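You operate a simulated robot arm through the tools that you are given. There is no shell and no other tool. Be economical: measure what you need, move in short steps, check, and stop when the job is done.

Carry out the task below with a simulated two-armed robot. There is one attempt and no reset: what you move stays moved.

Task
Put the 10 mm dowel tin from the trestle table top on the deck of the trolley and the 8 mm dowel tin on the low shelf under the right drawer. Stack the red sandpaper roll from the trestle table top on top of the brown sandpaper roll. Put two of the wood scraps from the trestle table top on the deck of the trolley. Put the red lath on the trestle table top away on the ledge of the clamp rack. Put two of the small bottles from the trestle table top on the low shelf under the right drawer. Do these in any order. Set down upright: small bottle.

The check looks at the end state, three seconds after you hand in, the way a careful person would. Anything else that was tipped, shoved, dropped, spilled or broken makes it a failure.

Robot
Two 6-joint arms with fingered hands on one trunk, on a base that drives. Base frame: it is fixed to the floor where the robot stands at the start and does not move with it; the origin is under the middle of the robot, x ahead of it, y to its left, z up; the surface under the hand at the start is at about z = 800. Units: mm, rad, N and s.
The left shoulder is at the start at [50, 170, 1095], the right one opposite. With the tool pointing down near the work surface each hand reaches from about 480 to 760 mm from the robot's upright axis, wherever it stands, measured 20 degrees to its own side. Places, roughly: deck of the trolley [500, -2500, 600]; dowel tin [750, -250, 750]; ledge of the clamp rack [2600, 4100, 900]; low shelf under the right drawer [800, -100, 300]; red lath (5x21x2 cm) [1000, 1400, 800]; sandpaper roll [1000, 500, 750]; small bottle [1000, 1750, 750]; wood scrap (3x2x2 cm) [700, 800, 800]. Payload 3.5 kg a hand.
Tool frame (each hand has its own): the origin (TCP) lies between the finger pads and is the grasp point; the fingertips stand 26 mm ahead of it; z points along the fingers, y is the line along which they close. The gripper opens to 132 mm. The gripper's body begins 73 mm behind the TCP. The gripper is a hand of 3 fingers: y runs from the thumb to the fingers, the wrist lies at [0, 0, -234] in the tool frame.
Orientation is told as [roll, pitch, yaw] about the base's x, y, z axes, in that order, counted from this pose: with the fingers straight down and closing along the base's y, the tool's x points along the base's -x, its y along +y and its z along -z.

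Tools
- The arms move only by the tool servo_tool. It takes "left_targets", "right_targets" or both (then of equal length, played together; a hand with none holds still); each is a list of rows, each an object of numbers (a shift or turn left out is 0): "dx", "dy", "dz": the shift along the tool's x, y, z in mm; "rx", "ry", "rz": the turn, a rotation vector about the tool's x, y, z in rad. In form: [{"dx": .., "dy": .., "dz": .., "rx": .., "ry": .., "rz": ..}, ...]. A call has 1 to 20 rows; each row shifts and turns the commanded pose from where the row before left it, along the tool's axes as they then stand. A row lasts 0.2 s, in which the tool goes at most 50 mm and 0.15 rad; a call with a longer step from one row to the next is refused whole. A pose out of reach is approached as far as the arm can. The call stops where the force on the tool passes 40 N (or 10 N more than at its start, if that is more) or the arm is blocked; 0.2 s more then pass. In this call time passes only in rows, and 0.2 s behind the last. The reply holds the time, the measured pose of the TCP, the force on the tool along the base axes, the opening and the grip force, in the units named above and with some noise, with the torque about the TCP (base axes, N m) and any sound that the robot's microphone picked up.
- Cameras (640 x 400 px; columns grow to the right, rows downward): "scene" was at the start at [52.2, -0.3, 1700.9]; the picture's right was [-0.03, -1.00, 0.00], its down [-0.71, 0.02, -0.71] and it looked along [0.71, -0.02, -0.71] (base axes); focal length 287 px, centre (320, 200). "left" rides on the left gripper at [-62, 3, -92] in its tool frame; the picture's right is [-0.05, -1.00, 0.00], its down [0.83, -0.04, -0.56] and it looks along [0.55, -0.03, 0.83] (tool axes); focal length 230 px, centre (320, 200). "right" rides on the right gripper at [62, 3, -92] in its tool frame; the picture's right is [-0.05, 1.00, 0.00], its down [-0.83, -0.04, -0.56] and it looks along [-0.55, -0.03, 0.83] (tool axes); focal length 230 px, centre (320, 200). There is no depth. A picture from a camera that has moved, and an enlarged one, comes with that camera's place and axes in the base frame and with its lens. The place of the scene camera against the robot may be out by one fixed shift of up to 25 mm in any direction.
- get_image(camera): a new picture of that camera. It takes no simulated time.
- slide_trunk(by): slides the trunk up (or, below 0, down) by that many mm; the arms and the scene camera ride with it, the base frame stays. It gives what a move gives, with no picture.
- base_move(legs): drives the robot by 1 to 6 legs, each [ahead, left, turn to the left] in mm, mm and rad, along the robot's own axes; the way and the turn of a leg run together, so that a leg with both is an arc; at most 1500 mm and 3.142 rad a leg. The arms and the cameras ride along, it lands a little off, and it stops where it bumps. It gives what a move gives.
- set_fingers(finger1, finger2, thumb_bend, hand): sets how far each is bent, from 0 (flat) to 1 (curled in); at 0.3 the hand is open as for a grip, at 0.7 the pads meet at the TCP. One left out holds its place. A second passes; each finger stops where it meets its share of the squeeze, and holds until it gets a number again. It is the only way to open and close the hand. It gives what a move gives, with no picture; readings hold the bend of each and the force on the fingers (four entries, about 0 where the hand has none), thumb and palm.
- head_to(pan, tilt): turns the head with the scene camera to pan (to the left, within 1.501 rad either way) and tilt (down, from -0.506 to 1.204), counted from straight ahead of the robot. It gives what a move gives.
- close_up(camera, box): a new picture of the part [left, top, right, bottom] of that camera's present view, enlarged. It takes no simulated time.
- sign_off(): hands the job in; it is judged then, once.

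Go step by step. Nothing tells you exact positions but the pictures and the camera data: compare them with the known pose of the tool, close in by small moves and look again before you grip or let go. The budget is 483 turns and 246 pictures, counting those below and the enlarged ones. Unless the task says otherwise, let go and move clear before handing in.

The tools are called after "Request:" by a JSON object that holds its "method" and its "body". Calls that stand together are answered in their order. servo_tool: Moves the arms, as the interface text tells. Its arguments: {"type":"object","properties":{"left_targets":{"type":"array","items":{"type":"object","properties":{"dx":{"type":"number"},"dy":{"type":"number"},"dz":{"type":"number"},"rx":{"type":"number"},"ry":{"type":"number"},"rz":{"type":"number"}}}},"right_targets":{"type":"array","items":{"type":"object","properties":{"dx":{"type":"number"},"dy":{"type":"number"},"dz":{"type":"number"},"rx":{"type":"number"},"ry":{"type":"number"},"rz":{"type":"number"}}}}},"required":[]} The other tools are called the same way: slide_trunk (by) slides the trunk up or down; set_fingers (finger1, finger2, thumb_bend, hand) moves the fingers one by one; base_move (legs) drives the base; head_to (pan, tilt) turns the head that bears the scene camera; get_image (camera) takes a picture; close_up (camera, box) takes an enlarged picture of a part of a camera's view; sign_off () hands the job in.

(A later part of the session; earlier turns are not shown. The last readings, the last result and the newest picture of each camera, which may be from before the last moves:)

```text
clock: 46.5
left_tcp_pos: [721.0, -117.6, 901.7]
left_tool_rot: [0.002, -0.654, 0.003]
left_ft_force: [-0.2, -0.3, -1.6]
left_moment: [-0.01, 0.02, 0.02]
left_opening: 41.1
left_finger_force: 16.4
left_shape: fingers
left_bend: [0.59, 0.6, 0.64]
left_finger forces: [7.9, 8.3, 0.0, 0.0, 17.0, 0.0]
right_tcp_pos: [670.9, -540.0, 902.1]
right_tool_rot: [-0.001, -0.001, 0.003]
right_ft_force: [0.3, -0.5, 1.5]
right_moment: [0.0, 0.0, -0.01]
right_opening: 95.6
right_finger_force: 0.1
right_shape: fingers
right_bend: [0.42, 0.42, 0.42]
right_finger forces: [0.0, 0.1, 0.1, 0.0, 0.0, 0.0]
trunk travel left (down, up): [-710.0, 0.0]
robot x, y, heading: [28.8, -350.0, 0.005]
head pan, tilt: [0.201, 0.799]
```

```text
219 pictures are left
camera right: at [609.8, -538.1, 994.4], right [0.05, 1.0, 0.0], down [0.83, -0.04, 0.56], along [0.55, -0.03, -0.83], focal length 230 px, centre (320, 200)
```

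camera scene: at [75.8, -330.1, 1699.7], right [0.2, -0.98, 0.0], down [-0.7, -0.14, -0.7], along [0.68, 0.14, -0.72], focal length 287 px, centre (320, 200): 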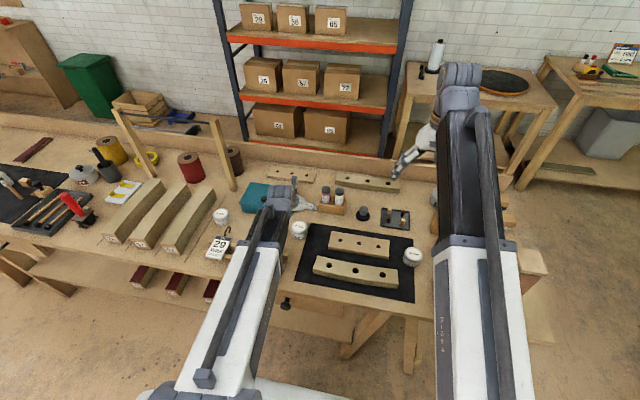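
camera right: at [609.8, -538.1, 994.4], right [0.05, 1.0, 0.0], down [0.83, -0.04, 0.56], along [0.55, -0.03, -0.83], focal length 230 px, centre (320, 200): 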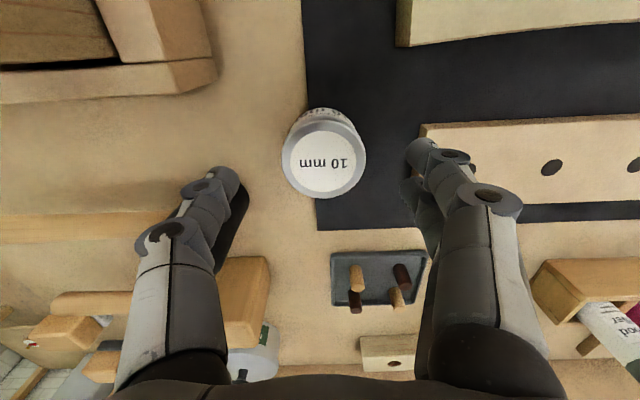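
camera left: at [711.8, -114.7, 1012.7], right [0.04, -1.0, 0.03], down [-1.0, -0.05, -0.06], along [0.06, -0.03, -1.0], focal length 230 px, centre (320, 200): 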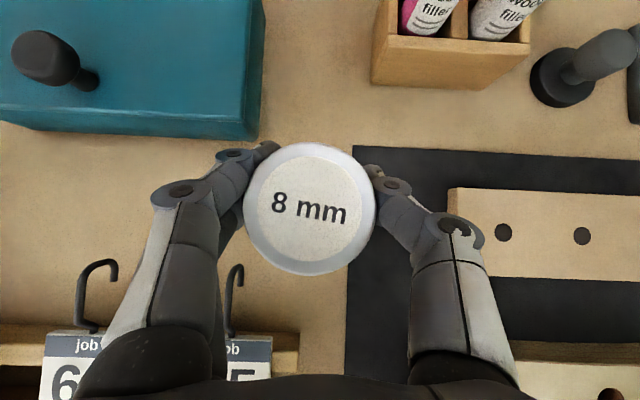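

Request:
{"method": "set_fingers", "body": {"hand": "right", "finger1": 0.47, "finger2": 0.47, "thumb_bend": 0.44}}

Request:
{"method": "servo_tool", "body": {"right_targets": [{"dx": -5, "dy": 1.5, "dz": 20}, {"dz": 20}, {"dz": 20}, {"dz": 9}]}}

Request:
{"method": "get_image", "body": {"camera": "right"}}

```text
clock: 47.5
left_tcp_pos: [720.1, -116.8, 903.1]
left_tool_rot: [0.002, -0.655, 0.001]
left_ft_force: [-0.3, -0.2, -1.0]
left_moment: [0.0, 0.02, -0.02]
left_opening: 40.7
left_finger_force: 16.7
left_shape: fingers
left_bend: [0.59, 0.6, 0.64]
left_finger forces: [7.9, 8.3, 0.0, 0.0, 17.1, 0.0]
right_tcp_pos: [671.1, -540.1, 902.2]
right_tool_rot: [0.001, 0.0, 0.002]
right_ft_force: [-1.1, 0.0, -0.1]
right_moment: [0.01, -0.01, -0.01]
right_opening: 83.9
right_finger_force: 0.1
right_shape: fingers
right_bend: [0.47, 0.47, 0.44]
right_finger forces: [0.0, 0.1, 0.0, 0.0, 0.0, 0.0]
trunk travel left (down, up): [-710.0, 0.0]
robot x, y, heading: [20.5, -347.3, -0.002]
head pan, tilt: [0.201, 0.799]
```

```text
clock: 48.5
left_tcp_pos: [720.1, -117.6, 904.5]
left_tool_rot: [0.003, -0.657, 0.003]
left_ft_force: [-0.3, 0.6, -0.8]
left_moment: [-0.01, 0.01, -0.04]
left_opening: 40.9
left_finger_force: 16.1
left_shape: fingers
left_bend: [0.59, 0.6, 0.64]
left_finger forces: [7.8, 8.1, 0.1, 0.1, 17.1, 0.0]
right_tcp_pos: [678.9, -537.9, 835.0]
right_tool_rot: [0.001, -0.007, 0.001]
right_ft_force: [2.4, -1.5, 25.5]
right_moment: [1.24, 0.0, -0.08]
right_opening: 84.6
right_finger_force: 12.8
right_shape: fingers
right_bend: [0.48, 0.48, 0.44]
right_finger forces: [14.5, 10.7, 0.0, 0.1, 0.0, 0.1]
trunk travel left (down, up): [-710.0, 0.0]
robot x, y, heading: [25.7, -349.9, 0.0]
head pan, tilt: [0.201, 0.799]
```

```text
218 pictures are left
camera right: at [615.8, -535.0, 927.5], right [0.05, 1.0, 0.0], down [0.83, -0.04, 0.56], along [0.56, -0.03, -0.83], focal length 230 px, centre (320, 200)
```

right: 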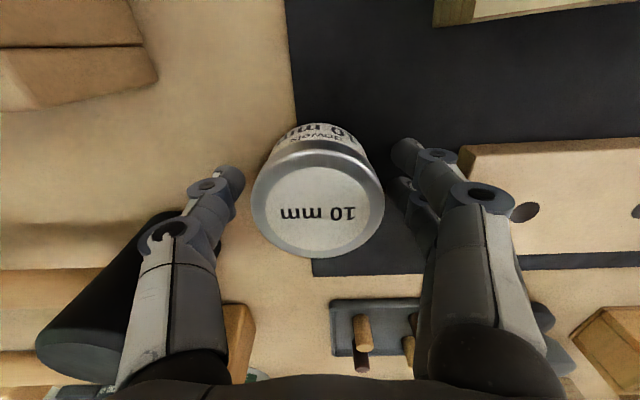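

Request:
{"method": "servo_tool", "body": {"right_targets": [{"dz": -7}]}}

Request:
{"method": "set_fingers", "body": {"hand": "right", "finger1": 0.7, "finger2": 0.7, "thumb_bend": 0.7}}

Request:
{"method": "servo_tool", "body": {"right_targets": [{"dz": -5}, {"dz": -20}, {"dz": -30}, {"dz": -40}, {"dz": -40}]}}

Request:
{"method": "get_image", "body": {"camera": "right"}}

```text
clock: 48.9
left_tcp_pos: [719.7, -116.6, 902.8]
left_tool_rot: [0.003, -0.655, 0.001]
left_ft_force: [-0.1, -0.4, -0.3]
left_moment: [-0.03, -0.04, 0.02]
left_opening: 40.9
left_finger_force: 16.7
left_shape: fingers
left_bend: [0.59, 0.6, 0.64]
left_finger forces: [7.9, 8.3, 0.0, 0.0, 17.1, 0.0]
right_tcp_pos: [675.8, -535.5, 835.8]
right_tool_rot: [0.0, 0.003, 0.001]
right_ft_force: [0.5, 0.5, 0.8]
right_moment: [-0.01, 0.0, 0.0]
right_opening: 83.5
right_finger_force: 0.0
right_shape: fingers
right_bend: [0.47, 0.47, 0.44]
right_finger forces: [0.1, 0.0, 0.0, 0.1, 0.0, 0.1]
trunk travel left (down, up): [-710.0, 0.0]
robot x, y, heading: [26.0, -345.5, 0.002]
head pan, tilt: [0.201, 0.799]
```

```text
clock: 49.9
left_tcp_pos: [720.6, -116.8, 902.6]
left_tool_rot: [0.002, -0.653, 0.002]
left_ft_force: [-0.6, -0.5, -0.6]
left_moment: [-0.01, -0.01, -0.01]
left_opening: 41.0
left_finger_force: 17.1
left_shape: fingers
left_bend: [0.59, 0.6, 0.64]
left_finger forces: [7.9, 8.2, 0.1, 0.0, 17.1, 0.0]
right_tcp_pos: [677.8, -537.6, 837.8]
right_tool_rot: [0.0, -0.002, 0.002]
right_ft_force: [-0.4, -0.3, -0.4]
right_moment: [-0.02, 0.0, -0.03]
right_opening: 52.2
right_finger_force: 20.4
right_shape: fingers
right_bend: [0.57, 0.56, 0.59]
right_finger forces: [10.1, 11.1, 0.0, 0.1, 20.5, 0.1]
trunk travel left (down, up): [-710.0, 0.0]
robot x, y, heading: [29.2, -348.7, 0.001]
head pan, tilt: [0.201, 0.799]
```

```text
clock: 51.1
left_tcp_pos: [720.3, -118.5, 902.8]
left_tool_rot: [0.002, -0.656, 0.002]
left_ft_force: [0.1, 0.0, -0.1]
left_moment: [0.02, 0.01, 0.01]
left_opening: 41.0
left_finger_force: 17.0
left_shape: fingers
left_bend: [0.59, 0.6, 0.64]
left_finger forces: [7.9, 8.2, 0.0, 0.0, 17.2, 0.1]
right_tcp_pos: [677.0, -539.0, 973.3]
right_tool_rot: [0.001, 0.0, 0.003]
right_ft_force: [-0.1, -0.4, -1.0]
right_moment: [0.02, 0.04, 0.0]
right_opening: 52.4
right_finger_force: 20.6
right_shape: fingers
right_bend: [0.57, 0.56, 0.59]
right_finger forces: [9.9, 11.2, 0.0, 0.1, 20.5, 0.0]
trunk travel left (down, up): [-710.0, 0.0]
robot x, y, heading: [27.0, -350.9, -0.003]
head pan, tilt: [0.201, 0.799]
```

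```text
217 pictures are left
camera right: at [614.9, -536.3, 1065.5], right [0.05, 1.0, 0.0], down [0.83, -0.04, 0.55], along [0.55, -0.03, -0.83], focal length 230 px, centre (320, 200)
```

right: 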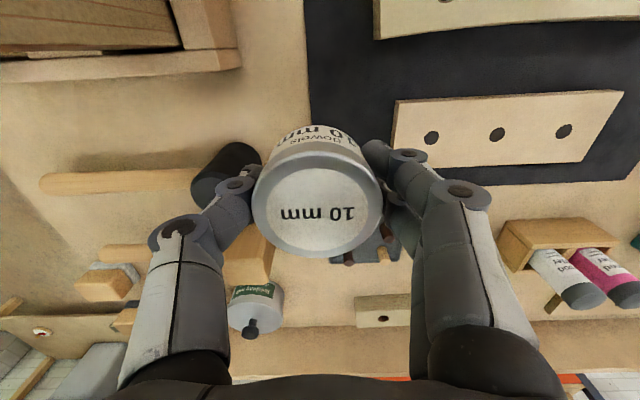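

Both tins are in hand. I raise the left hand, back off and drive to the trolley's free side strip (x≈120–300) with the 10 mm tin.

Request:
{"method": "servo_tool", "body": {"left_targets": [{"dx": 8.6, "dz": -38}, {"dx": 8.6, "dz": -38}, {"dx": 8.6, "dz": -38}, {"dx": 8.6, "dz": -38}]}}

Request:
{"method": "base_move", "body": {"legs": [[-720, 0, 0], [0, -1000, 0], [0, -1060, 0]]}}

Request:
{"method": "head_to", "body": {"pan": 0, "tilt": 0.7}}

Request:
{"method": "get_image", "body": {"camera": "scene"}}

```text
clock: 52.1
left_tcp_pos: [634.7, -114.1, 1001.0]
left_tool_rot: [0.003, -0.653, 0.002]
left_ft_force: [0.1, -0.6, -1.2]
left_moment: [0.02, 0.02, 0.01]
left_opening: 40.8
left_finger_force: 15.9
left_shape: fingers
left_bend: [0.59, 0.6, 0.64]
left_finger forces: [8.0, 8.1, 0.0, 0.0, 17.0, 0.1]
left hand out of reach, approached as far as the arm can: row 4
right_tcp_pos: [677.4, -538.2, 971.7]
right_tool_rot: [0.0, 0.0, 0.003]
right_ft_force: [0.0, -0.2, -0.7]
right_moment: [0.0, -0.02, 0.02]
right_opening: 52.2
right_finger_force: 20.6
right_shape: fingers
right_bend: [0.57, 0.56, 0.59]
right_finger forces: [9.9, 11.2, 0.0, 0.0, 20.5, 0.1]
trunk travel left (down, up): [-710.0, 0.0]
robot x, y, heading: [28.1, -352.2, 0.0]
head pan, tilt: [0.201, 0.799]
```

```text
clock: 65.8
left_tcp_pos: [-62.7, -2177.8, 1001.4]
left_tool_rot: [0.003, -0.652, 0.015]
left_ft_force: [0.6, -0.5, -1.3]
left_moment: [-0.01, 0.01, 0.01]
left_opening: 40.7
left_finger_force: 16.0
left_shape: fingers
left_bend: [0.59, 0.6, 0.64]
left_finger forces: [8.0, 8.1, 0.1, 0.1, 17.1, 0.0]
right_tcp_pos: [-14.5, -2601.7, 971.7]
right_tool_rot: [-0.001, 0.0, 0.015]
right_ft_force: [-0.4, 0.1, -1.2]
right_moment: [0.01, -0.02, 0.0]
right_opening: 52.1
right_finger_force: 20.8
right_shape: fingers
right_bend: [0.57, 0.56, 0.59]
right_finger forces: [10.0, 11.2, 0.1, 0.0, 20.6, 0.0]
trunk travel left (down, up): [-710.0, 0.0]
robot x, y, heading: [-667.4, -2423.5, 0.014]
head pan, tilt: [0.201, 0.799]
```

```text
clock: 66.6
left_tcp_pos: [-62.2, -2176.4, 1000.6]
left_tool_rot: [0.001, -0.653, 0.016]
left_ft_force: [-1.0, -0.1, -0.7]
left_moment: [0.0, -0.02, 0.01]
left_opening: 40.7
left_finger_force: 16.2
left_shape: fingers
left_bend: [0.59, 0.6, 0.64]
left_finger forces: [8.0, 8.1, 0.0, 0.0, 17.1, 0.0]
right_tcp_pos: [-15.1, -2602.5, 971.9]
right_tool_rot: [0.001, -0.001, 0.015]
right_ft_force: [0.2, 0.0, -0.6]
right_moment: [0.0, -0.02, 0.03]
right_opening: 52.2
right_finger_force: 20.6
right_shape: fingers
right_bend: [0.57, 0.56, 0.59]
right_finger forces: [9.9, 11.2, 0.1, 0.0, 20.5, 0.0]
trunk travel left (down, up): [-710.0, 0.0]
robot x, y, heading: [-666.0, -2420.6, 0.013]
head pan, tilt: [0.0, 0.7]
```

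```text
216 pictures are left
camera scene: at [-612.5, -2418.3, 1707.8], right [0.02, -1.0, 0.0], down [-0.64, -0.01, -0.76], along [0.76, 0.01, -0.64], focal length 287 px, centre (320, 200)
```

scene: 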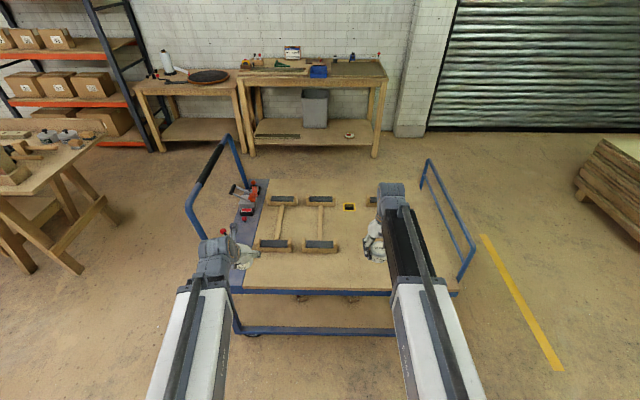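

The deck's near strip is clear. I drive forward so the right hand is over it, then lower and look.

Request:
{"method": "base_move", "body": {"legs": [[245, 0, -0.014]]}}

Request:
{"method": "slide_trunk", "body": {"by": -180}}

Request:
{"method": "servo_tool", "body": {"right_targets": [{"dz": 40}, {"dz": 35}]}}

Request:
{"method": "get_image", "body": {"camera": "right"}}

Request:
{"method": "get_image", "body": {"camera": "scene"}}

```text
clock: 68.4
left_tcp_pos: [185.0, -2182.6, 1000.0]
left_tool_rot: [0.001, -0.653, 0.004]
left_ft_force: [1.3, 0.3, 0.0]
left_moment: [-0.01, -0.01, 0.02]
left_opening: 40.9
left_finger_force: 16.5
left_shape: fingers
left_bend: [0.59, 0.6, 0.64]
left_finger forces: [8.1, 7.9, 0.0, 0.0, 17.0, 0.0]
right_tcp_pos: [227.3, -2607.5, 972.4]
right_tool_rot: [0.0, 0.0, 0.004]
right_ft_force: [-0.3, 0.4, -0.1]
right_moment: [0.03, 0.01, 0.02]
right_opening: 52.1
right_finger_force: 20.7
right_shape: fingers
right_bend: [0.57, 0.56, 0.59]
right_finger forces: [9.9, 11.2, 0.1, 0.0, 20.6, 0.0]
trunk travel left (down, up): [-710.0, 0.0]
robot x, y, heading: [-428.2, -2417.7, 0.002]
head pan, tilt: [0.0, 0.7]
```

```text
clock: 70.4
left_tcp_pos: [183.6, -2182.8, 820.3]
left_tool_rot: [0.002, -0.652, 0.003]
left_ft_force: [0.0, -1.1, -0.7]
left_moment: [-0.05, -0.01, 0.01]
left_opening: 40.9
left_finger_force: 16.3
left_shape: fingers
left_bend: [0.59, 0.6, 0.64]
left_finger forces: [7.9, 8.0, 0.0, 0.1, 17.1, 0.1]
right_tcp_pos: [226.4, -2608.2, 792.6]
right_tool_rot: [-0.001, 0.0, 0.004]
right_ft_force: [-0.1, 0.0, -1.1]
right_moment: [0.05, 0.01, 0.0]
right_opening: 52.5
right_finger_force: 21.0
right_shape: fingers
right_bend: [0.57, 0.56, 0.59]
right_finger forces: [9.9, 11.3, 0.0, 0.0, 20.5, 0.0]
trunk travel left (down, up): [-530.0, 180.0]
robot x, y, heading: [-425.1, -2416.7, 0.003]
head pan, tilt: [0.0, 0.7]
```

```text
clock: 71.0
left_tcp_pos: [184.6, -2182.7, 821.6]
left_tool_rot: [0.003, -0.652, 0.004]
left_ft_force: [0.4, -0.3, -1.4]
left_moment: [-0.01, -0.01, -0.03]
left_opening: 40.7
left_finger_force: 16.6
left_shape: fingers
left_bend: [0.59, 0.6, 0.64]
left_finger forces: [8.0, 7.9, 0.0, 0.1, 17.0, 0.0]
right_tcp_pos: [225.6, -2610.3, 715.6]
right_tool_rot: [0.0, 0.001, 0.004]
right_ft_force: [-0.9, 0.7, -0.1]
right_moment: [-0.02, 0.03, 0.0]
right_opening: 52.2
right_finger_force: 21.4
right_shape: fingers
right_bend: [0.57, 0.56, 0.59]
right_finger forces: [9.9, 11.3, 0.0, 0.0, 20.5, 0.0]
trunk travel left (down, up): [-530.0, 180.0]
robot x, y, heading: [-423.8, -2416.8, 0.004]
head pan, tilt: [0.0, 0.7]
```

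```text
215 pictures are left
camera right: at [163.2, -2608.1, 809.1], right [0.05, 1.0, 0.0], down [0.83, -0.04, 0.56], along [0.55, -0.03, -0.83], focal length 230 px, centre (320, 200)
```

right: 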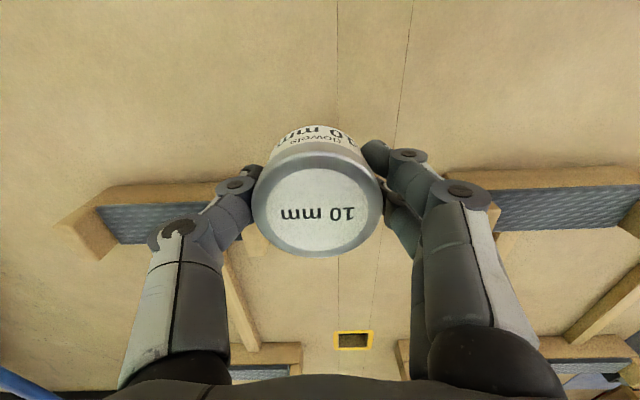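

```text
214 pictures are left
camera scene: at [-369.0, -2416.5, 1527.9], right [0.0, -1.0, 0.0], down [-0.64, 0.0, -0.76], along [0.76, 0.0, -0.64], focal length 287 px, centre (320, 200)
```

scene: 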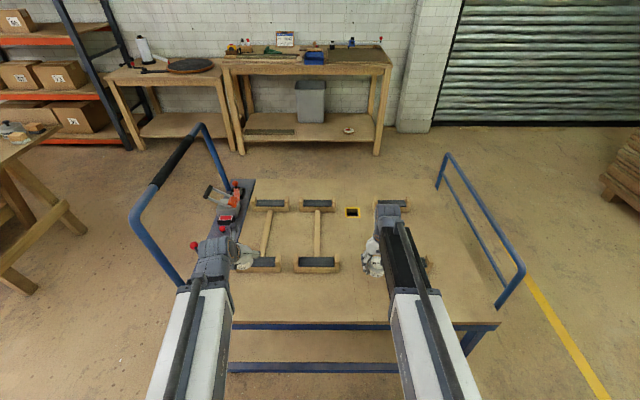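

Clear gap there; I shift slightly back and lower until light contact.

Request:
{"method": "servo_tool", "body": {"right_targets": [{"dx": 25, "dz": 20}, {"dz": 25}, {"dz": 15}]}}

Request:
{"method": "servo_tool", "body": {"right_targets": [{"dz": 4}, {"dz": 4}, {"dz": 4}, {"dz": 4}, {"dz": 4}, {"dz": 4}]}}

```text
clock: 71.8
left_tcp_pos: [183.2, -2183.0, 821.2]
left_tool_rot: [0.0, -0.652, 0.004]
left_ft_force: [-0.4, -0.3, -0.2]
left_moment: [-0.01, -0.01, 0.01]
left_opening: 40.6
left_finger_force: 16.5
left_shape: fingers
left_bend: [0.59, 0.6, 0.64]
left_finger forces: [7.9, 8.1, 0.0, 0.1, 17.2, 0.1]
right_tcp_pos: [202.2, -2610.3, 658.7]
right_tool_rot: [0.0, -0.001, 0.003]
right_ft_force: [-0.2, 1.0, -0.7]
right_moment: [0.02, 0.03, 0.01]
right_opening: 52.4
right_finger_force: 20.9
right_shape: fingers
right_bend: [0.57, 0.56, 0.59]
right_finger forces: [9.8, 11.2, 0.1, 0.0, 20.4, 0.1]
trunk travel left (down, up): [-530.0, 180.0]
robot x, y, heading: [-422.5, -2419.4, 0.008]
head pan, tilt: [0.0, 0.7]
```

```text
clock: 73.2
left_tcp_pos: [184.0, -2182.8, 821.8]
left_tool_rot: [0.001, -0.652, 0.004]
left_ft_force: [-0.3, -0.1, -1.2]
left_moment: [0.01, 0.01, 0.02]
left_opening: 40.8
left_finger_force: 16.5
left_shape: fingers
left_bend: [0.59, 0.6, 0.64]
left_finger forces: [8.0, 7.9, 0.0, 0.1, 17.1, 0.1]
right_tcp_pos: [200.9, -2608.2, 634.3]
right_tool_rot: [0.0, 0.002, 0.003]
right_ft_force: [-0.4, 0.1, 0.2]
right_moment: [0.03, 0.0, 0.01]
right_opening: 52.2
right_finger_force: 20.6
right_shape: fingers
right_bend: [0.57, 0.56, 0.59]
right_finger forces: [10.1, 11.4, 0.0, 0.1, 20.4, 0.1]
trunk travel left (down, up): [-530.0, 180.0]
robot x, y, heading: [-422.0, -2417.2, 0.006]
head pan, tilt: [0.0, 0.7]
```

No contact yet; continuing in 3 mm steps.

Request:
{"method": "servo_tool", "body": {"right_targets": [{"dz": 3}, {"dz": 3}, {"dz": 3}, {"dz": 3}]}}

Request:
{"method": "get_image", "body": {"camera": "right"}}

```text
clock: 73.9
left_tcp_pos: [182.2, -2182.5, 822.2]
left_tool_rot: [0.002, -0.655, 0.003]
left_ft_force: [-0.1, 0.4, -1.5]
left_moment: [-0.02, 0.03, 0.01]
left_opening: 40.8
left_finger_force: 16.5
left_shape: fingers
left_bend: [0.59, 0.6, 0.64]
left_finger forces: [8.0, 8.0, 0.1, 0.1, 17.0, 0.0]
right_tcp_pos: [201.1, -2608.5, 631.9]
right_tool_rot: [0.001, -0.006, 0.004]
right_ft_force: [-6.5, -0.2, 23.0]
right_moment: [0.22, 0.09, 0.04]
right_opening: 52.1
right_finger_force: 24.7
right_shape: fingers
right_bend: [0.6, 0.59, 0.6]
right_finger forces: [13.7, 15.1, 0.0, 0.1, 21.8, 0.1]
trunk travel left (down, up): [-530.0, 180.0]
robot x, y, heading: [-424.0, -2420.5, 0.002]
head pan, tilt: [0.0, 0.7]
stopped in row 3 (right hand): the force on the tool passed its limit at 45 N (the readings are from after the stop); the commanded pose is now the measured one
```

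```text
213 pictures are left
camera right: at [139.1, -2605.3, 724.3], right [0.05, 1.0, 0.0], down [0.83, -0.04, 0.56], along [0.56, -0.03, -0.83], focal length 230 px, centre (320, 200)
```

right: 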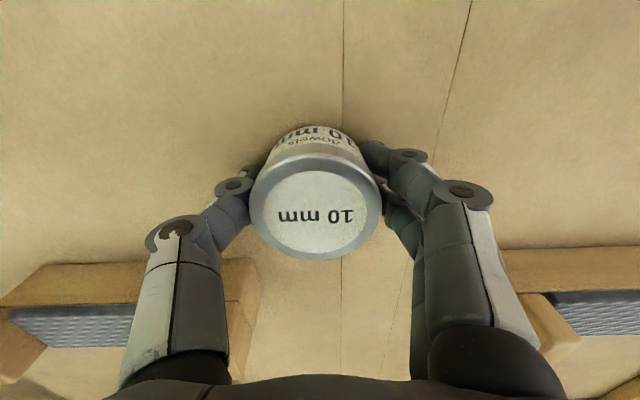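

Tin is on the deck. Releasing and rising.

Request:
{"method": "servo_tool", "body": {"right_targets": [{"dz": -1}]}}

Request:
{"method": "set_fingers", "body": {"hand": "right", "finger1": 0.44, "finger2": 0.44, "thumb_bend": 0.44}}

Request:
{"method": "servo_tool", "body": {"right_targets": [{"dz": -10}, {"dz": -30}, {"dz": -40}, {"dz": -50}, {"dz": -50}]}}

Request:
{"method": "get_image", "body": {"camera": "right"}}

```text
clock: 74.3
left_tcp_pos: [183.0, -2183.0, 822.1]
left_tool_rot: [0.003, -0.654, 0.004]
left_ft_force: [-0.8, 0.4, -1.5]
left_moment: [0.03, -0.02, 0.0]
left_opening: 40.9
left_finger_force: 17.3
left_shape: fingers
left_bend: [0.59, 0.6, 0.64]
left_finger forces: [8.0, 8.0, 0.1, 0.0, 17.1, 0.0]
right_tcp_pos: [202.2, -2608.0, 632.1]
right_tool_rot: [0.0, -0.005, 0.003]
right_ft_force: [-6.0, 0.2, 19.4]
right_moment: [0.13, 0.09, 0.0]
right_opening: 52.2
right_finger_force: 24.8
right_shape: fingers
right_bend: [0.6, 0.59, 0.6]
right_finger forces: [12.9, 14.0, 0.1, 0.1, 21.8, 0.0]
trunk travel left (down, up): [-530.0, 180.0]
robot x, y, heading: [-425.3, -2424.6, 0.001]
head pan, tilt: [0.0, 0.7]
```

```text
clock: 75.3
left_tcp_pos: [182.5, -2182.7, 821.7]
left_tool_rot: [0.0, -0.655, 0.003]
left_ft_force: [0.2, 0.6, -0.5]
left_moment: [0.03, -0.01, 0.02]
left_opening: 40.8
left_finger_force: 16.6
left_shape: fingers
left_bend: [0.59, 0.6, 0.64]
left_finger forces: [8.0, 8.0, 0.0, 0.0, 17.0, 0.0]
right_tcp_pos: [201.4, -2607.0, 632.0]
right_tool_rot: [0.0, -0.005, 0.004]
right_ft_force: [-0.8, 9.9, 31.1]
right_moment: [-1.07, 0.1, -0.07]
right_opening: 76.5
right_finger_force: 15.7
right_shape: fingers
right_bend: [0.44, 0.44, 0.49]
right_finger forces: [0.0, 0.0, 0.0, 0.0, 30.7, 0.0]
trunk travel left (down, up): [-530.0, 180.0]
robot x, y, heading: [-428.6, -2420.8, 0.005]
head pan, tilt: [0.0, 0.7]
```

```text
clock: 76.5
left_tcp_pos: [183.7, -2181.8, 819.9]
left_tool_rot: [0.001, -0.654, 0.005]
left_ft_force: [0.0, 0.3, -0.6]
left_moment: [0.01, -0.04, -0.02]
left_opening: 40.7
left_finger_force: 17.0
left_shape: fingers
left_bend: [0.59, 0.6, 0.64]
left_finger forces: [8.0, 7.9, 0.0, 0.1, 17.2, 0.0]
right_tcp_pos: [203.4, -2607.5, 813.5]
right_tool_rot: [0.0, -0.003, 0.004]
right_ft_force: [0.4, -0.4, -0.5]
right_moment: [0.03, -0.02, -0.02]
right_opening: 87.5
right_finger_force: 0.1
right_shape: fingers
right_bend: [0.44, 0.44, 0.44]
right_finger forces: [0.1, 0.0, 0.1, 0.0, 0.1, 0.0]
trunk travel left (down, up): [-530.0, 180.0]
robot x, y, heading: [-424.8, -2419.6, 0.004]
head pan, tilt: [0.0, 0.7]
```

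```text
212 pictures are left
camera right: at [141.2, -2605.8, 905.7], right [0.05, 1.0, 0.0], down [0.83, -0.04, 0.56], along [0.56, -0.03, -0.83], focal length 230 px, centre (320, 200)
```

right: 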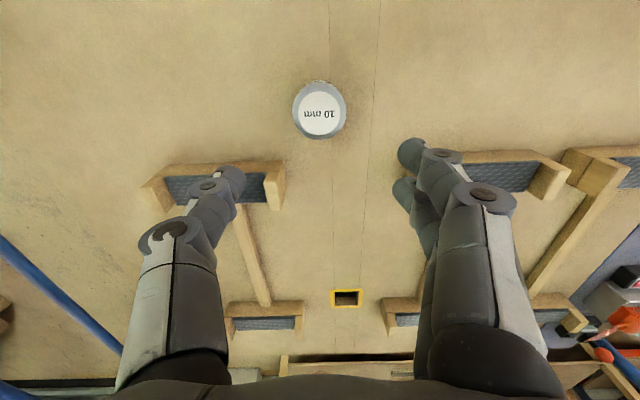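

10 mm tin stands on the deck. Next, back to the table: tuck the right hand, and take the 8 mm tin to the low shelf.

Request:
{"method": "base_move", "body": {"legs": [[-280, 0, 0], [0, 1000, 0], [0, 985, 0]]}}

Request:
{"method": "servo_tool", "body": {"right_targets": [{"dx": 35, "dy": -33}, {"dx": 35, "dy": -33}, {"dx": 35, "dy": -33}, {"dx": 35, "dy": -33}, {"dx": 35, "dy": -33}, {"dx": 35, "dy": -33}, {"dx": 35, "dy": -33}]}}

Request:
{"method": "slide_trunk", "body": {"by": -300}}

Request:
{"method": "get_image", "body": {"camera": "left"}}

Request:
{"method": "get_image", "body": {"camera": "scene"}}

```text
clock: 88.0
left_tcp_pos: [-84.6, -208.0, 822.5]
left_tool_rot: [0.002, -0.653, -0.002]
left_ft_force: [0.9, 0.5, -0.7]
left_moment: [0.0, 0.02, 0.02]
left_opening: 37.9
left_finger_force: 15.9
left_shape: fingers
left_bend: [0.61, 0.6, 0.64]
left_finger forces: [8.0, 7.6, 0.1, 0.0, 15.7, 0.0]
right_tcp_pos: [-65.1, -632.0, 812.9]
right_tool_rot: [0.0, -0.004, -0.002]
right_ft_force: [0.0, -0.7, 0.0]
right_moment: [0.02, -0.02, 0.0]
right_opening: 87.5
right_finger_force: 0.1
right_shape: fingers
right_bend: [0.44, 0.44, 0.44]
right_finger forces: [0.0, 0.0, 0.0, 0.0, 0.0, 0.0]
trunk travel left (down, up): [-530.0, 180.0]
robot x, y, heading: [-694.6, -438.0, -0.003]
head pan, tilt: [0.0, 0.7]
```

```text
clock: 89.5
left_tcp_pos: [-83.9, -207.3, 821.2]
left_tool_rot: [0.003, -0.654, -0.002]
left_ft_force: [0.2, -0.3, -1.5]
left_moment: [-0.03, 0.01, 0.0]
left_opening: 37.7
left_finger_force: 15.8
left_shape: fingers
left_bend: [0.61, 0.6, 0.64]
left_finger forces: [7.8, 7.6, 0.1, 0.1, 15.6, 0.0]
right_tcp_pos: [-309.0, -868.5, 814.3]
right_tool_rot: [0.002, 0.0, 0.0]
right_ft_force: [0.9, 0.6, -0.1]
right_moment: [0.02, -0.03, 0.0]
right_opening: 87.5
right_finger_force: 0.0
right_shape: fingers
right_bend: [0.44, 0.44, 0.44]
right_finger forces: [0.0, 0.0, 0.1, 0.0, 0.0, 0.0]
right hand out of reach, approached as far as the arm can: row 7
trunk travel left (down, up): [-530.0, 180.0]
robot x, y, heading: [-693.8, -439.0, 0.002]
head pan, tilt: [0.0, 0.7]
```

```text
clock: 92.5
left_tcp_pos: [-84.2, -206.1, 520.0]
left_tool_rot: [0.001, -0.654, -0.002]
left_ft_force: [-0.6, 0.6, -0.3]
left_moment: [0.01, 0.0, 0.0]
left_opening: 37.6
left_finger_force: 15.5
left_shape: fingers
left_bend: [0.61, 0.6, 0.64]
left_finger forces: [7.9, 7.6, 0.1, 0.0, 15.7, 0.1]
right_tcp_pos: [-308.7, -868.4, 514.5]
right_tool_rot: [0.002, 0.0, -0.001]
right_ft_force: [0.0, 0.0, 0.1]
right_moment: [0.01, -0.01, 0.01]
right_opening: 87.5
right_finger_force: 0.1
right_shape: fingers
right_bend: [0.44, 0.44, 0.44]
right_finger forces: [0.0, 0.0, 0.0, 0.0, 0.0, 0.1]
trunk travel left (down, up): [-230.0, 480.0]
robot x, y, heading: [-692.4, -437.0, -0.002]
head pan, tilt: [0.0, 0.7]
```

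```text
211 pictures are left
camera left: at [-92.4, -203.7, 631.3], right [0.04, -1.0, 0.03], down [-1.0, -0.04, -0.06], along [0.07, -0.03, -1.0], focal length 230 px, centre (320, 200)
```

left: 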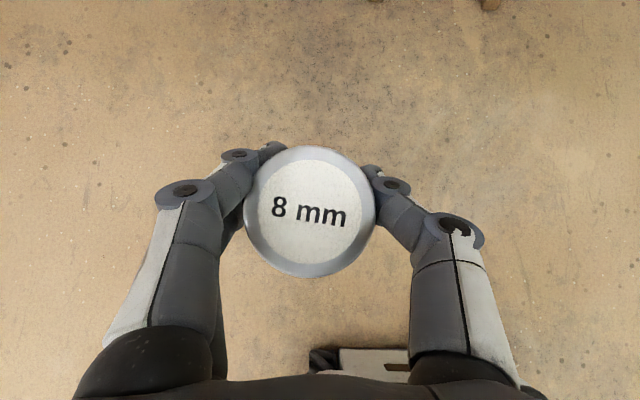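

```text
210 pictures are left
camera scene: at [-638.2, -437.7, 1227.9], right [0.0, -1.0, 0.0], down [-0.64, 0.0, -0.76], along [0.76, 0.0, -0.64], focal length 287 px, centre (320, 200)
```

scene: 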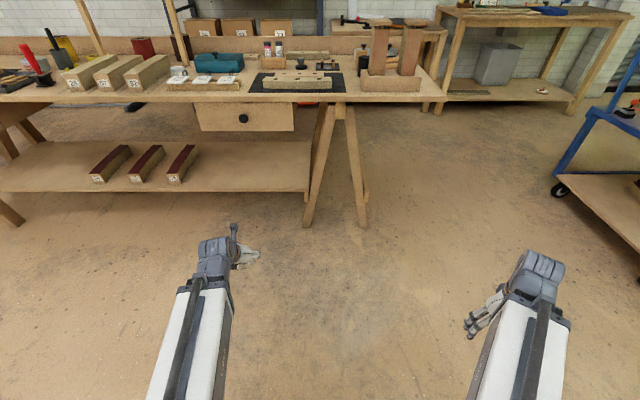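

Now I see the shelf end at y≈-355 and the drawer y∈[-340, 90]. I lower to just above shelf height and approach partly, then look with the wrist camera.

Request:
{"method": "slide_trunk", "body": {"by": -125}}

Request:
{"method": "base_move", "body": {"legs": [[500, 0, 0]]}}

Request:
{"method": "get_image", "body": {"camera": "left"}}

Request:
{"method": "get_image", "body": {"camera": "scene"}}

```text
clock: 94.1
left_tcp_pos: [-84.9, -206.3, 397.6]
left_tool_rot: [0.002, -0.652, -0.002]
left_ft_force: [0.3, 0.4, -0.7]
left_moment: [0.01, -0.01, -0.02]
left_opening: 37.4
left_finger_force: 15.1
left_shape: fingers
left_bend: [0.61, 0.6, 0.64]
left_finger forces: [7.8, 7.6, 0.0, 0.0, 15.8, 0.0]
right_tcp_pos: [-308.3, -868.5, 390.6]
right_tool_rot: [0.001, -0.001, -0.002]
right_ft_force: [-0.7, -0.1, -0.5]
right_moment: [0.03, 0.01, 0.0]
right_opening: 87.5
right_finger_force: 0.1
right_shape: fingers
right_bend: [0.44, 0.44, 0.44]
right_finger forces: [0.0, 0.0, 0.0, 0.0, 0.1, 0.0]
trunk travel left (down, up): [-105.0, 605.0]
robot x, y, heading: [-693.7, -439.9, 0.001]
head pan, tilt: [0.0, 0.7]
```

```text
clock: 97.1
left_tcp_pos: [428.1, -213.6, 396.0]
left_tool_rot: [0.002, -0.654, -0.008]
left_ft_force: [0.2, -0.9, -0.1]
left_moment: [0.06, -0.02, 0.0]
left_opening: 37.7
left_finger_force: 15.4
left_shape: fingers
left_bend: [0.61, 0.6, 0.64]
left_finger forces: [7.8, 7.6, 0.0, 0.1, 15.7, 0.0]
right_tcp_pos: [199.2, -873.1, 389.6]
right_tool_rot: [0.001, -0.003, -0.007]
right_ft_force: [-0.4, 0.3, 0.6]
right_moment: [-0.02, 0.0, -0.02]
right_opening: 87.6
right_finger_force: 0.1
right_shape: fingers
right_bend: [0.44, 0.44, 0.44]
right_finger forces: [0.0, 0.1, 0.0, 0.1, 0.0, 0.0]
trunk travel left (down, up): [-105.0, 605.0]
robot x, y, heading: [-185.1, -444.5, -0.008]
head pan, tilt: [0.0, 0.7]
```

```text
209 pictures are left
camera left: at [419.3, -210.1, 506.2], right [0.03, -1.0, 0.03], down [-1.0, -0.04, -0.06], along [0.06, -0.03, -1.0], focal length 230 px, centre (320, 200)
```

left: 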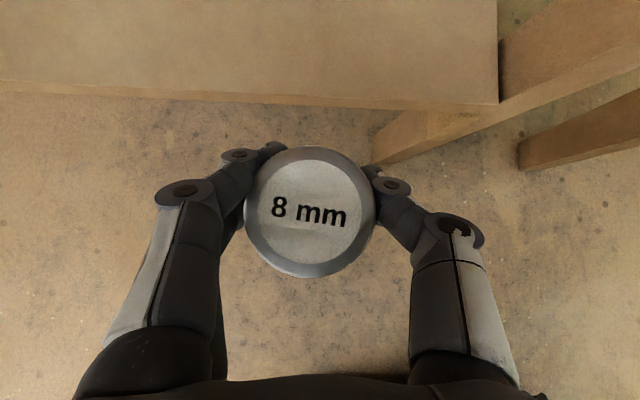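

```text
208 pictures are left
camera scene: at [-128.1, -440.3, 1102.9], right [-0.01, -1.0, 0.0], down [-0.64, 0.01, -0.76], along [0.76, -0.01, -0.64], focal length 287 px, centre (320, 200)
```

scene: 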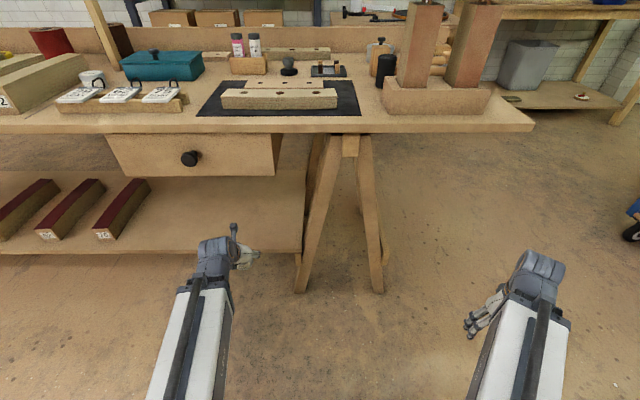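

Shelf front edge is at x≈527. Moving in so the tin is about 90 mm behind the edge.

Request:
{"method": "base_move", "body": {"legs": [[192, 0, 0.008]]}}

Request:
{"method": "get_image", "body": {"camera": "left"}}

Request:
{"method": "get_image", "body": {"camera": "scene"}}

```text
clock: 98.7
left_tcp_pos: [618.2, -208.8, 396.3]
left_tool_rot: [0.002, -0.651, -0.001]
left_ft_force: [0.5, -0.2, -2.0]
left_moment: [0.02, 0.0, 0.01]
left_opening: 37.7
left_finger_force: 15.4
left_shape: fingers
left_bend: [0.61, 0.6, 0.64]
left_finger forces: [7.8, 7.6, 0.0, 0.0, 15.7, 0.1]
right_tcp_pos: [396.7, -870.7, 390.3]
right_tool_rot: [0.002, -0.001, -0.001]
right_ft_force: [0.0, -0.2, 0.0]
right_moment: [0.01, -0.03, -0.01]
right_opening: 87.6
right_finger_force: 0.0
right_shape: fingers
right_bend: [0.44, 0.44, 0.44]
right_finger forces: [0.0, 0.1, 0.0, 0.0, 0.0, 0.0]
trunk travel left (down, up): [-105.0, 605.0]
robot x, y, heading: [7.5, -441.5, -0.002]
head pan, tilt: [0.0, 0.7]
```

```text
207 pictures are left
camera left: at [610.5, -205.6, 506.2], right [0.04, -1.0, 0.03], down [-1.0, -0.04, -0.06], along [0.07, -0.03, -1.0], focal length 230 px, centre (320, 200)
```

left: 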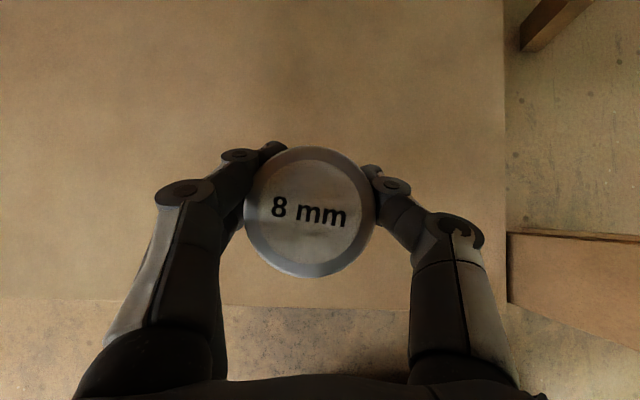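

```text
206 pictures are left
camera scene: at [65.2, -440.6, 1102.9], right [0.0, -1.0, 0.0], down [-0.64, 0.0, -0.76], along [0.76, 0.0, -0.64], focal length 287 px, centre (320, 200)
```

scene: 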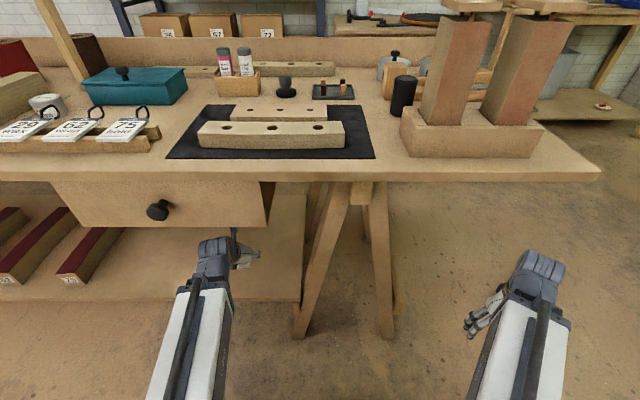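

Request:
{"method": "servo_tool", "body": {"left_targets": [{"dx": 12, "dz": 16}, {"dx": 12, "dz": 16}, {"dx": 1.8, "dz": 2.4}, {"dx": 1.8, "dz": 2.4}, {"dx": 1.8, "dz": 2.4}, {"dx": 1.8, "dz": 2.4}, {"dx": 1.8, "dz": 2.4}, {"dx": 1.8, "dz": 2.4}, {"dx": 1.8, "dz": 2.4}, {"dx": 1.8, "dz": 2.4}, {"dx": 1.8, "dz": 2.4}, {"dx": 1.8, "dz": 2.4}]}}

```text
clock: 101.2
left_tcp_pos: [621.8, -207.3, 333.7]
left_tool_rot: [0.006, -0.67, -0.004]
left_ft_force: [-3.6, 0.2, 23.2]
left_moment: [0.85, 0.04, 0.12]
left_opening: 36.1
left_finger_force: 27.4
left_shape: fingers
left_bend: [0.62, 0.66, 0.64]
left_finger forces: [7.9, 31.0, 0.0, 0.1, 16.7, 0.0]
right_tcp_pos: [397.2, -870.8, 388.9]
right_tool_rot: [0.003, -0.003, 0.0]
right_ft_force: [0.0, 0.1, -0.3]
right_moment: [-0.03, -0.05, 0.04]
right_opening: 87.5
right_finger_force: 0.1
right_shape: fingers
right_bend: [0.44, 0.44, 0.44]
right_finger forces: [0.0, 0.0, 0.0, 0.0, 0.1, 0.1]
trunk travel left (down, up): [-105.0, 605.0]
robot x, y, heading: [10.6, -441.5, 0.002]
head pan, tilt: [0.0, 0.7]
stopped in row 12 (left hand): the force on the tool passed its limit at 44 N (the readings are from after the stop); the commanded pose is now the measured one
```

Request:
{"method": "servo_tool", "body": {"left_targets": [{"dx": -1, "dz": -1.5}]}}

Request:
{"method": "set_fingers", "body": {"hand": "left", "finger1": 0.45, "finger2": 0.45, "thumb_bend": 0.45}}

Request:
{"method": "get_image", "body": {"camera": "left"}}

```text
clock: 101.6
left_tcp_pos: [621.7, -208.4, 333.2]
left_tool_rot: [0.008, -0.666, -0.004]
left_ft_force: [3.8, 1.0, 18.3]
left_moment: [0.71, -0.21, -0.18]
left_opening: 35.8
left_finger_force: 24.6
left_shape: fingers
left_bend: [0.62, 0.64, 0.64]
left_finger forces: [9.0, 24.7, 0.0, 0.0, 15.3, 0.0]
right_tcp_pos: [395.4, -871.0, 389.1]
right_tool_rot: [0.001, -0.004, 0.001]
right_ft_force: [-0.6, -0.1, -0.3]
right_moment: [-0.02, 0.0, -0.03]
right_opening: 87.4
right_finger_force: 0.0
right_shape: fingers
right_bend: [0.44, 0.44, 0.44]
right_finger forces: [0.0, 0.0, 0.0, 0.1, 0.0, 0.1]
trunk travel left (down, up): [-105.0, 605.0]
robot x, y, heading: [8.4, -441.9, 0.004]
head pan, tilt: [0.0, 0.7]
```

```text
clock: 102.6
left_tcp_pos: [621.5, -208.9, 335.4]
left_tool_rot: [0.007, -0.666, -0.003]
left_ft_force: [-3.4, -5.1, 33.3]
left_moment: [1.16, -0.13, 0.04]
left_opening: 84.0
left_finger_force: 15.5
left_shape: fingers
left_bend: [0.45, 0.59, 0.45]
left_finger forces: [0.0, 32.9, 0.0, 0.0, 0.1, 0.0]
right_tcp_pos: [395.4, -871.2, 389.5]
right_tool_rot: [0.003, -0.005, 0.0]
right_ft_force: [0.5, 0.1, -0.1]
right_moment: [0.0, -0.01, 0.02]
right_opening: 87.8
right_finger_force: 0.1
right_shape: fingers
right_bend: [0.44, 0.44, 0.44]
right_finger forces: [0.0, 0.0, 0.0, 0.0, 0.0, 0.0]
trunk travel left (down, up): [-105.0, 605.0]
robot x, y, heading: [9.4, -445.4, -0.002]
head pan, tilt: [0.0, 0.7]
```

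```text
205 pictures are left
camera left: at [611.6, -206.1, 444.7], right [0.04, -1.0, 0.03], down [-1.0, -0.04, -0.08], along [0.08, -0.02, -1.0], focal length 230 px, centre (320, 200)
```

left: 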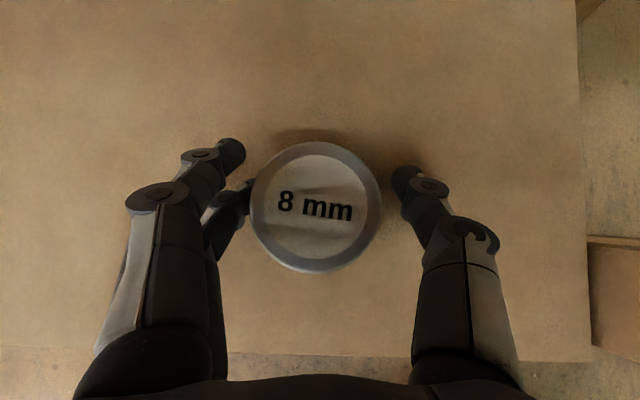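

Request:
{"method": "servo_tool", "body": {"left_targets": [{"dx": -3, "dz": -4}, {"dx": -3, "dz": -4}, {"dx": -3, "dz": -4}]}}

Request:
{"method": "get_image", "body": {"camera": "left"}}

```text
clock: 103.4
left_tcp_pos: [621.0, -207.8, 346.7]
left_tool_rot: [0.004, -0.661, -0.003]
left_ft_force: [-0.1, -0.2, -0.5]
left_moment: [-0.03, 0.0, -0.01]
left_opening: 83.9
left_finger_force: 0.0
left_shape: fingers
left_bend: [0.45, 0.45, 0.45]
left_finger forces: [0.0, 0.1, 0.0, 0.1, 0.0, 0.1]
right_tcp_pos: [396.8, -870.5, 389.5]
right_tool_rot: [0.003, -0.002, 0.002]
right_ft_force: [-0.1, -0.3, -0.4]
right_moment: [-0.01, 0.0, -0.01]
right_opening: 87.6
right_finger_force: 0.0
right_shape: fingers
right_bend: [0.44, 0.44, 0.44]
right_finger forces: [0.0, 0.0, 0.0, 0.1, 0.0, 0.0]
trunk travel left (down, up): [-105.0, 605.0]
robot x, y, heading: [8.5, -442.4, 0.0]
head pan, tilt: [0.0, 0.7]
```

```text
204 pictures are left
camera left: at [611.3, -204.8, 456.0], right [0.04, -1.0, 0.03], down [-1.0, -0.04, -0.07], along [0.07, -0.03, -1.0], focal length 230 px, centre (320, 200)
```

left: 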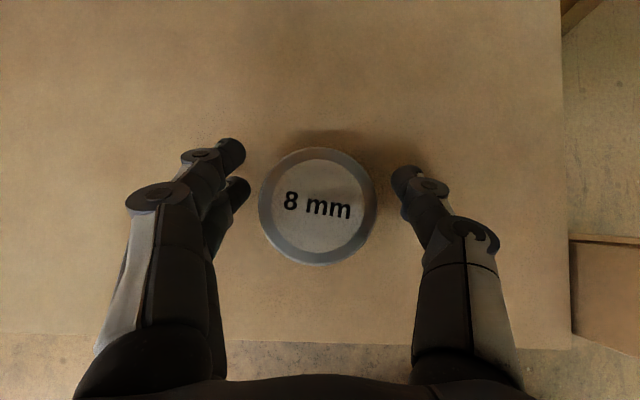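

8 mm tin is on the shelf. Backing out and moving left to survey bottles and scraps.

Request:
{"method": "servo_tool", "body": {"left_targets": [{"dx": -18, "dz": -24}, {"dx": -18, "dz": -24}]}}

Request:
{"method": "base_move", "body": {"legs": [[-400, 0, 0], [0, 1400, 0]]}}

Request:
{"method": "slide_trunk", "body": {"by": 400}}

Request:
{"method": "slide_trunk", "body": {"by": 205}}

Request:
{"method": "head_to", "body": {"pan": 0.1, "tilt": 0.75}}

Request:
{"method": "get_image", "body": {"camera": "scene"}}

Request:
{"method": "get_image", "body": {"camera": "left"}}

```text
clock: 104.0
left_tcp_pos: [620.4, -207.2, 403.8]
left_tool_rot: [0.003, -0.66, -0.003]
left_ft_force: [-0.1, -0.4, 1.0]
left_moment: [0.04, -0.01, 0.05]
left_opening: 83.9
left_finger_force: 0.2
left_shape: fingers
left_bend: [0.45, 0.45, 0.45]
left_finger forces: [0.0, 0.0, 0.0, 0.0, 0.0, 0.0]
right_tcp_pos: [396.4, -871.1, 390.6]
right_tool_rot: [0.002, -0.001, 0.001]
right_ft_force: [-0.9, 0.6, 0.3]
right_moment: [0.03, -0.01, 0.0]
right_opening: 87.5
right_finger_force: 0.1
right_shape: fingers
right_bend: [0.44, 0.44, 0.44]
right_finger forces: [0.1, 0.0, 0.0, 0.1, 0.1, 0.1]
trunk travel left (down, up): [-105.0, 605.0]
robot x, y, heading: [9.5, -444.5, -0.003]
head pan, tilt: [0.0, 0.7]
```

```text
clock: 113.2
left_tcp_pos: [194.4, 1226.8, 404.4]
left_tool_rot: [0.004, -0.662, 0.019]
left_ft_force: [-0.6, 0.2, -0.4]
left_moment: [0.01, -0.01, 0.0]
left_opening: 83.9
left_finger_force: 0.1
left_shape: fingers
left_bend: [0.45, 0.45, 0.45]
left_finger forces: [0.0, 0.0, 0.0, 0.1, 0.1, 0.0]
right_tcp_pos: [-17.0, 560.4, 389.7]
right_tool_rot: [0.002, -0.002, 0.021]
right_ft_force: [0.4, -0.1, -0.4]
right_moment: [0.0, 0.03, 0.0]
right_opening: 87.2
right_finger_force: 0.2
right_shape: fingers
right_bend: [0.44, 0.44, 0.44]
right_finger forces: [0.1, 0.1, 0.1, 0.1, 0.0, 0.0]
trunk travel left (down, up): [-105.0, 605.0]
robot x, y, heading: [-411.1, 979.9, 0.024]
head pan, tilt: [0.0, 0.7]
```

```text
clock: 117.0
left_tcp_pos: [193.8, 1226.5, 805.7]
left_tool_rot: [0.005, -0.662, 0.019]
left_ft_force: [0.1, -0.8, 0.3]
left_moment: [0.0, -0.01, -0.01]
left_opening: 84.0
left_finger_force: 0.0
left_shape: fingers
left_bend: [0.45, 0.45, 0.45]
left_finger forces: [0.0, 0.0, 0.0, 0.0, 0.0, 0.1]
right_tcp_pos: [-17.1, 559.2, 789.8]
right_tool_rot: [0.002, -0.001, 0.022]
right_ft_force: [0.2, -0.1, 0.1]
right_moment: [-0.01, 0.03, 0.03]
right_opening: 87.4
right_finger_force: 0.1
right_shape: fingers
right_bend: [0.44, 0.44, 0.44]
right_finger forces: [0.0, 0.0, 0.1, 0.1, 0.0, 0.0]
trunk travel left (down, up): [-505.0, 205.0]
robot x, y, heading: [-415.0, 980.3, 0.018]
head pan, tilt: [0.0, 0.7]
```

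```text
clock: 119.3
left_tcp_pos: [194.6, 1227.2, 1010.2]
left_tool_rot: [0.004, -0.661, 0.019]
left_ft_force: [0.6, 1.4, -0.2]
left_moment: [0.01, 0.02, 0.02]
left_opening: 84.2
left_finger_force: 0.1
left_shape: fingers
left_bend: [0.45, 0.45, 0.45]
left_finger forces: [0.0, 0.0, 0.0, 0.1, 0.0, 0.0]
right_tcp_pos: [-15.5, 560.5, 995.7]
right_tool_rot: [0.001, -0.003, 0.019]
right_ft_force: [-1.0, -1.0, 1.2]
right_moment: [-0.04, 0.01, 0.03]
right_opening: 87.4
right_finger_force: 0.1
right_shape: fingers
right_bend: [0.44, 0.44, 0.44]
right_finger forces: [0.0, 0.1, 0.0, 0.1, 0.1, 0.0]
trunk travel left (down, up): [-710.0, 0.0]
robot x, y, heading: [-411.8, 977.8, 0.018]
head pan, tilt: [0.0, 0.7]
```

```text
clock: 119.9
left_tcp_pos: [192.8, 1228.1, 1009.8]
left_tool_rot: [0.003, -0.662, 0.02]
left_ft_force: [0.4, -0.1, -0.3]
left_moment: [0.0, 0.01, -0.01]
left_opening: 83.9
left_finger_force: 0.1
left_shape: fingers
left_bend: [0.45, 0.45, 0.45]
left_finger forces: [0.0, 0.1, 0.0, 0.1, 0.1, 0.1]
right_tcp_pos: [-15.3, 558.5, 994.7]
right_tool_rot: [0.002, -0.003, 0.018]
right_ft_force: [0.1, 1.0, -0.8]
right_moment: [0.02, 0.0, -0.03]
right_opening: 87.5
right_finger_force: 0.0
right_shape: fingers
right_bend: [0.44, 0.44, 0.44]
right_finger forces: [0.0, 0.0, 0.0, 0.0, 0.0, 0.1]
trunk travel left (down, up): [-710.0, 0.0]
robot x, y, heading: [-413.1, 980.2, 0.025]
head pan, tilt: [0.099, 0.75]
```

```text
203 pictures are left
camera scene: at [-359.0, 990.3, 1703.6], right [0.12, -0.99, 0.0], down [-0.68, -0.08, -0.73], along [0.73, 0.09, -0.68], focal length 287 px, centre (320, 200)
```

scene: 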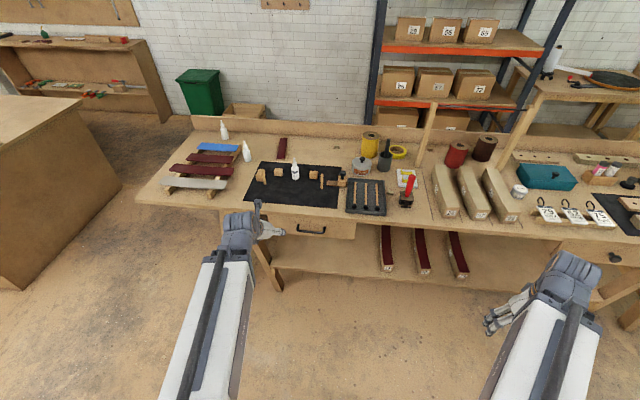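

```text
202 pictures are left
camera left: at [185.0, 1229.8, 1119.8], right [0.06, -1.0, 0.03], down [-1.0, -0.06, -0.07], along [0.07, -0.02, -1.0], focal length 230 px, centre (320, 200)
```

left: 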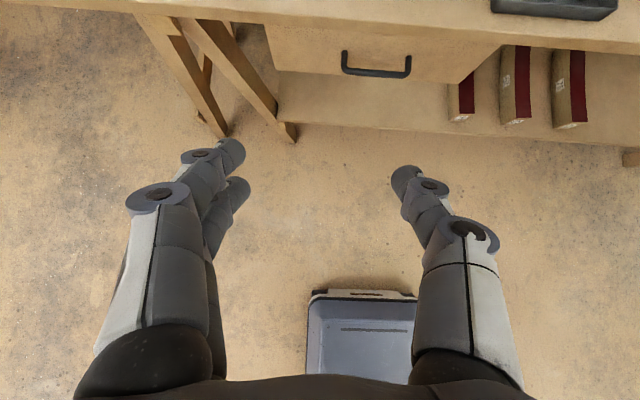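

Request:
{"method": "close_up", "body": {"camera": "scene", "box": [140, 110, 300, 210]}}

Request:
{"method": "close_up", "body": {"camera": "scene", "box": [270, 110, 430, 210]}}

Request:
{"method": "close_up", "body": {"camera": "scene", "box": [380, 110, 540, 210]}}

```text
4.00 times, centred on (220, 160) of scene
camera zoom: at [-359.0, 990.3, 1703.6], right [0.12, -0.99, 0.0], down [-0.68, -0.08, -0.73], along [0.73, 0.09, -0.68], focal length 1147 px, centre (720, 360)
```

zoom: 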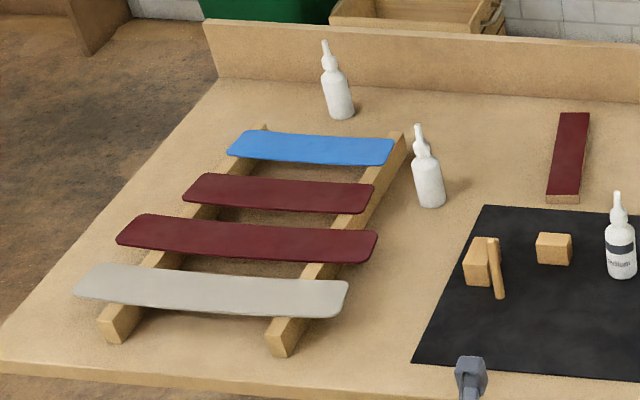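

```text
4.00 times, centred on (350, 160) of scene
camera zoom: at [-359.0, 990.3, 1703.6], right [0.12, -0.99, 0.0], down [-0.68, -0.08, -0.73], along [0.73, 0.09, -0.68], focal length 1147 px, centre (200, 360)
```

zoom: 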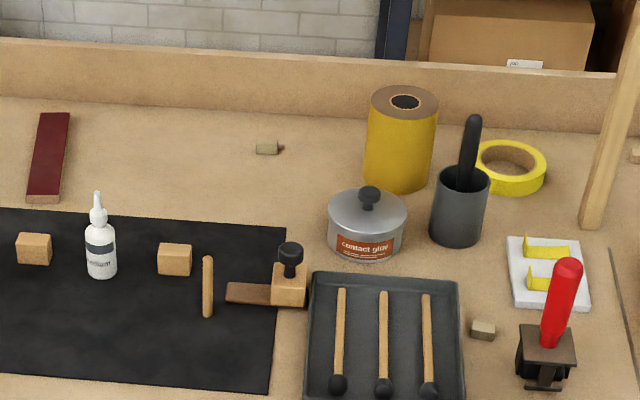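

```text
4.00 times, centred on (460, 160) of scene
camera zoom: at [-359.0, 990.3, 1703.6], right [0.12, -0.99, 0.0], down [-0.68, -0.08, -0.73], along [0.73, 0.09, -0.68], focal length 1147 px, centre (-240, 360)
```

zoom: 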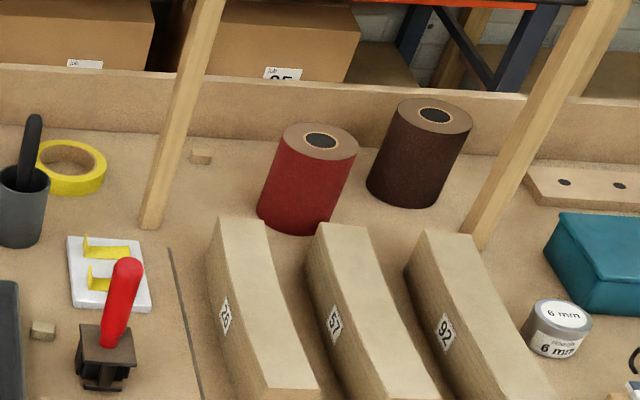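

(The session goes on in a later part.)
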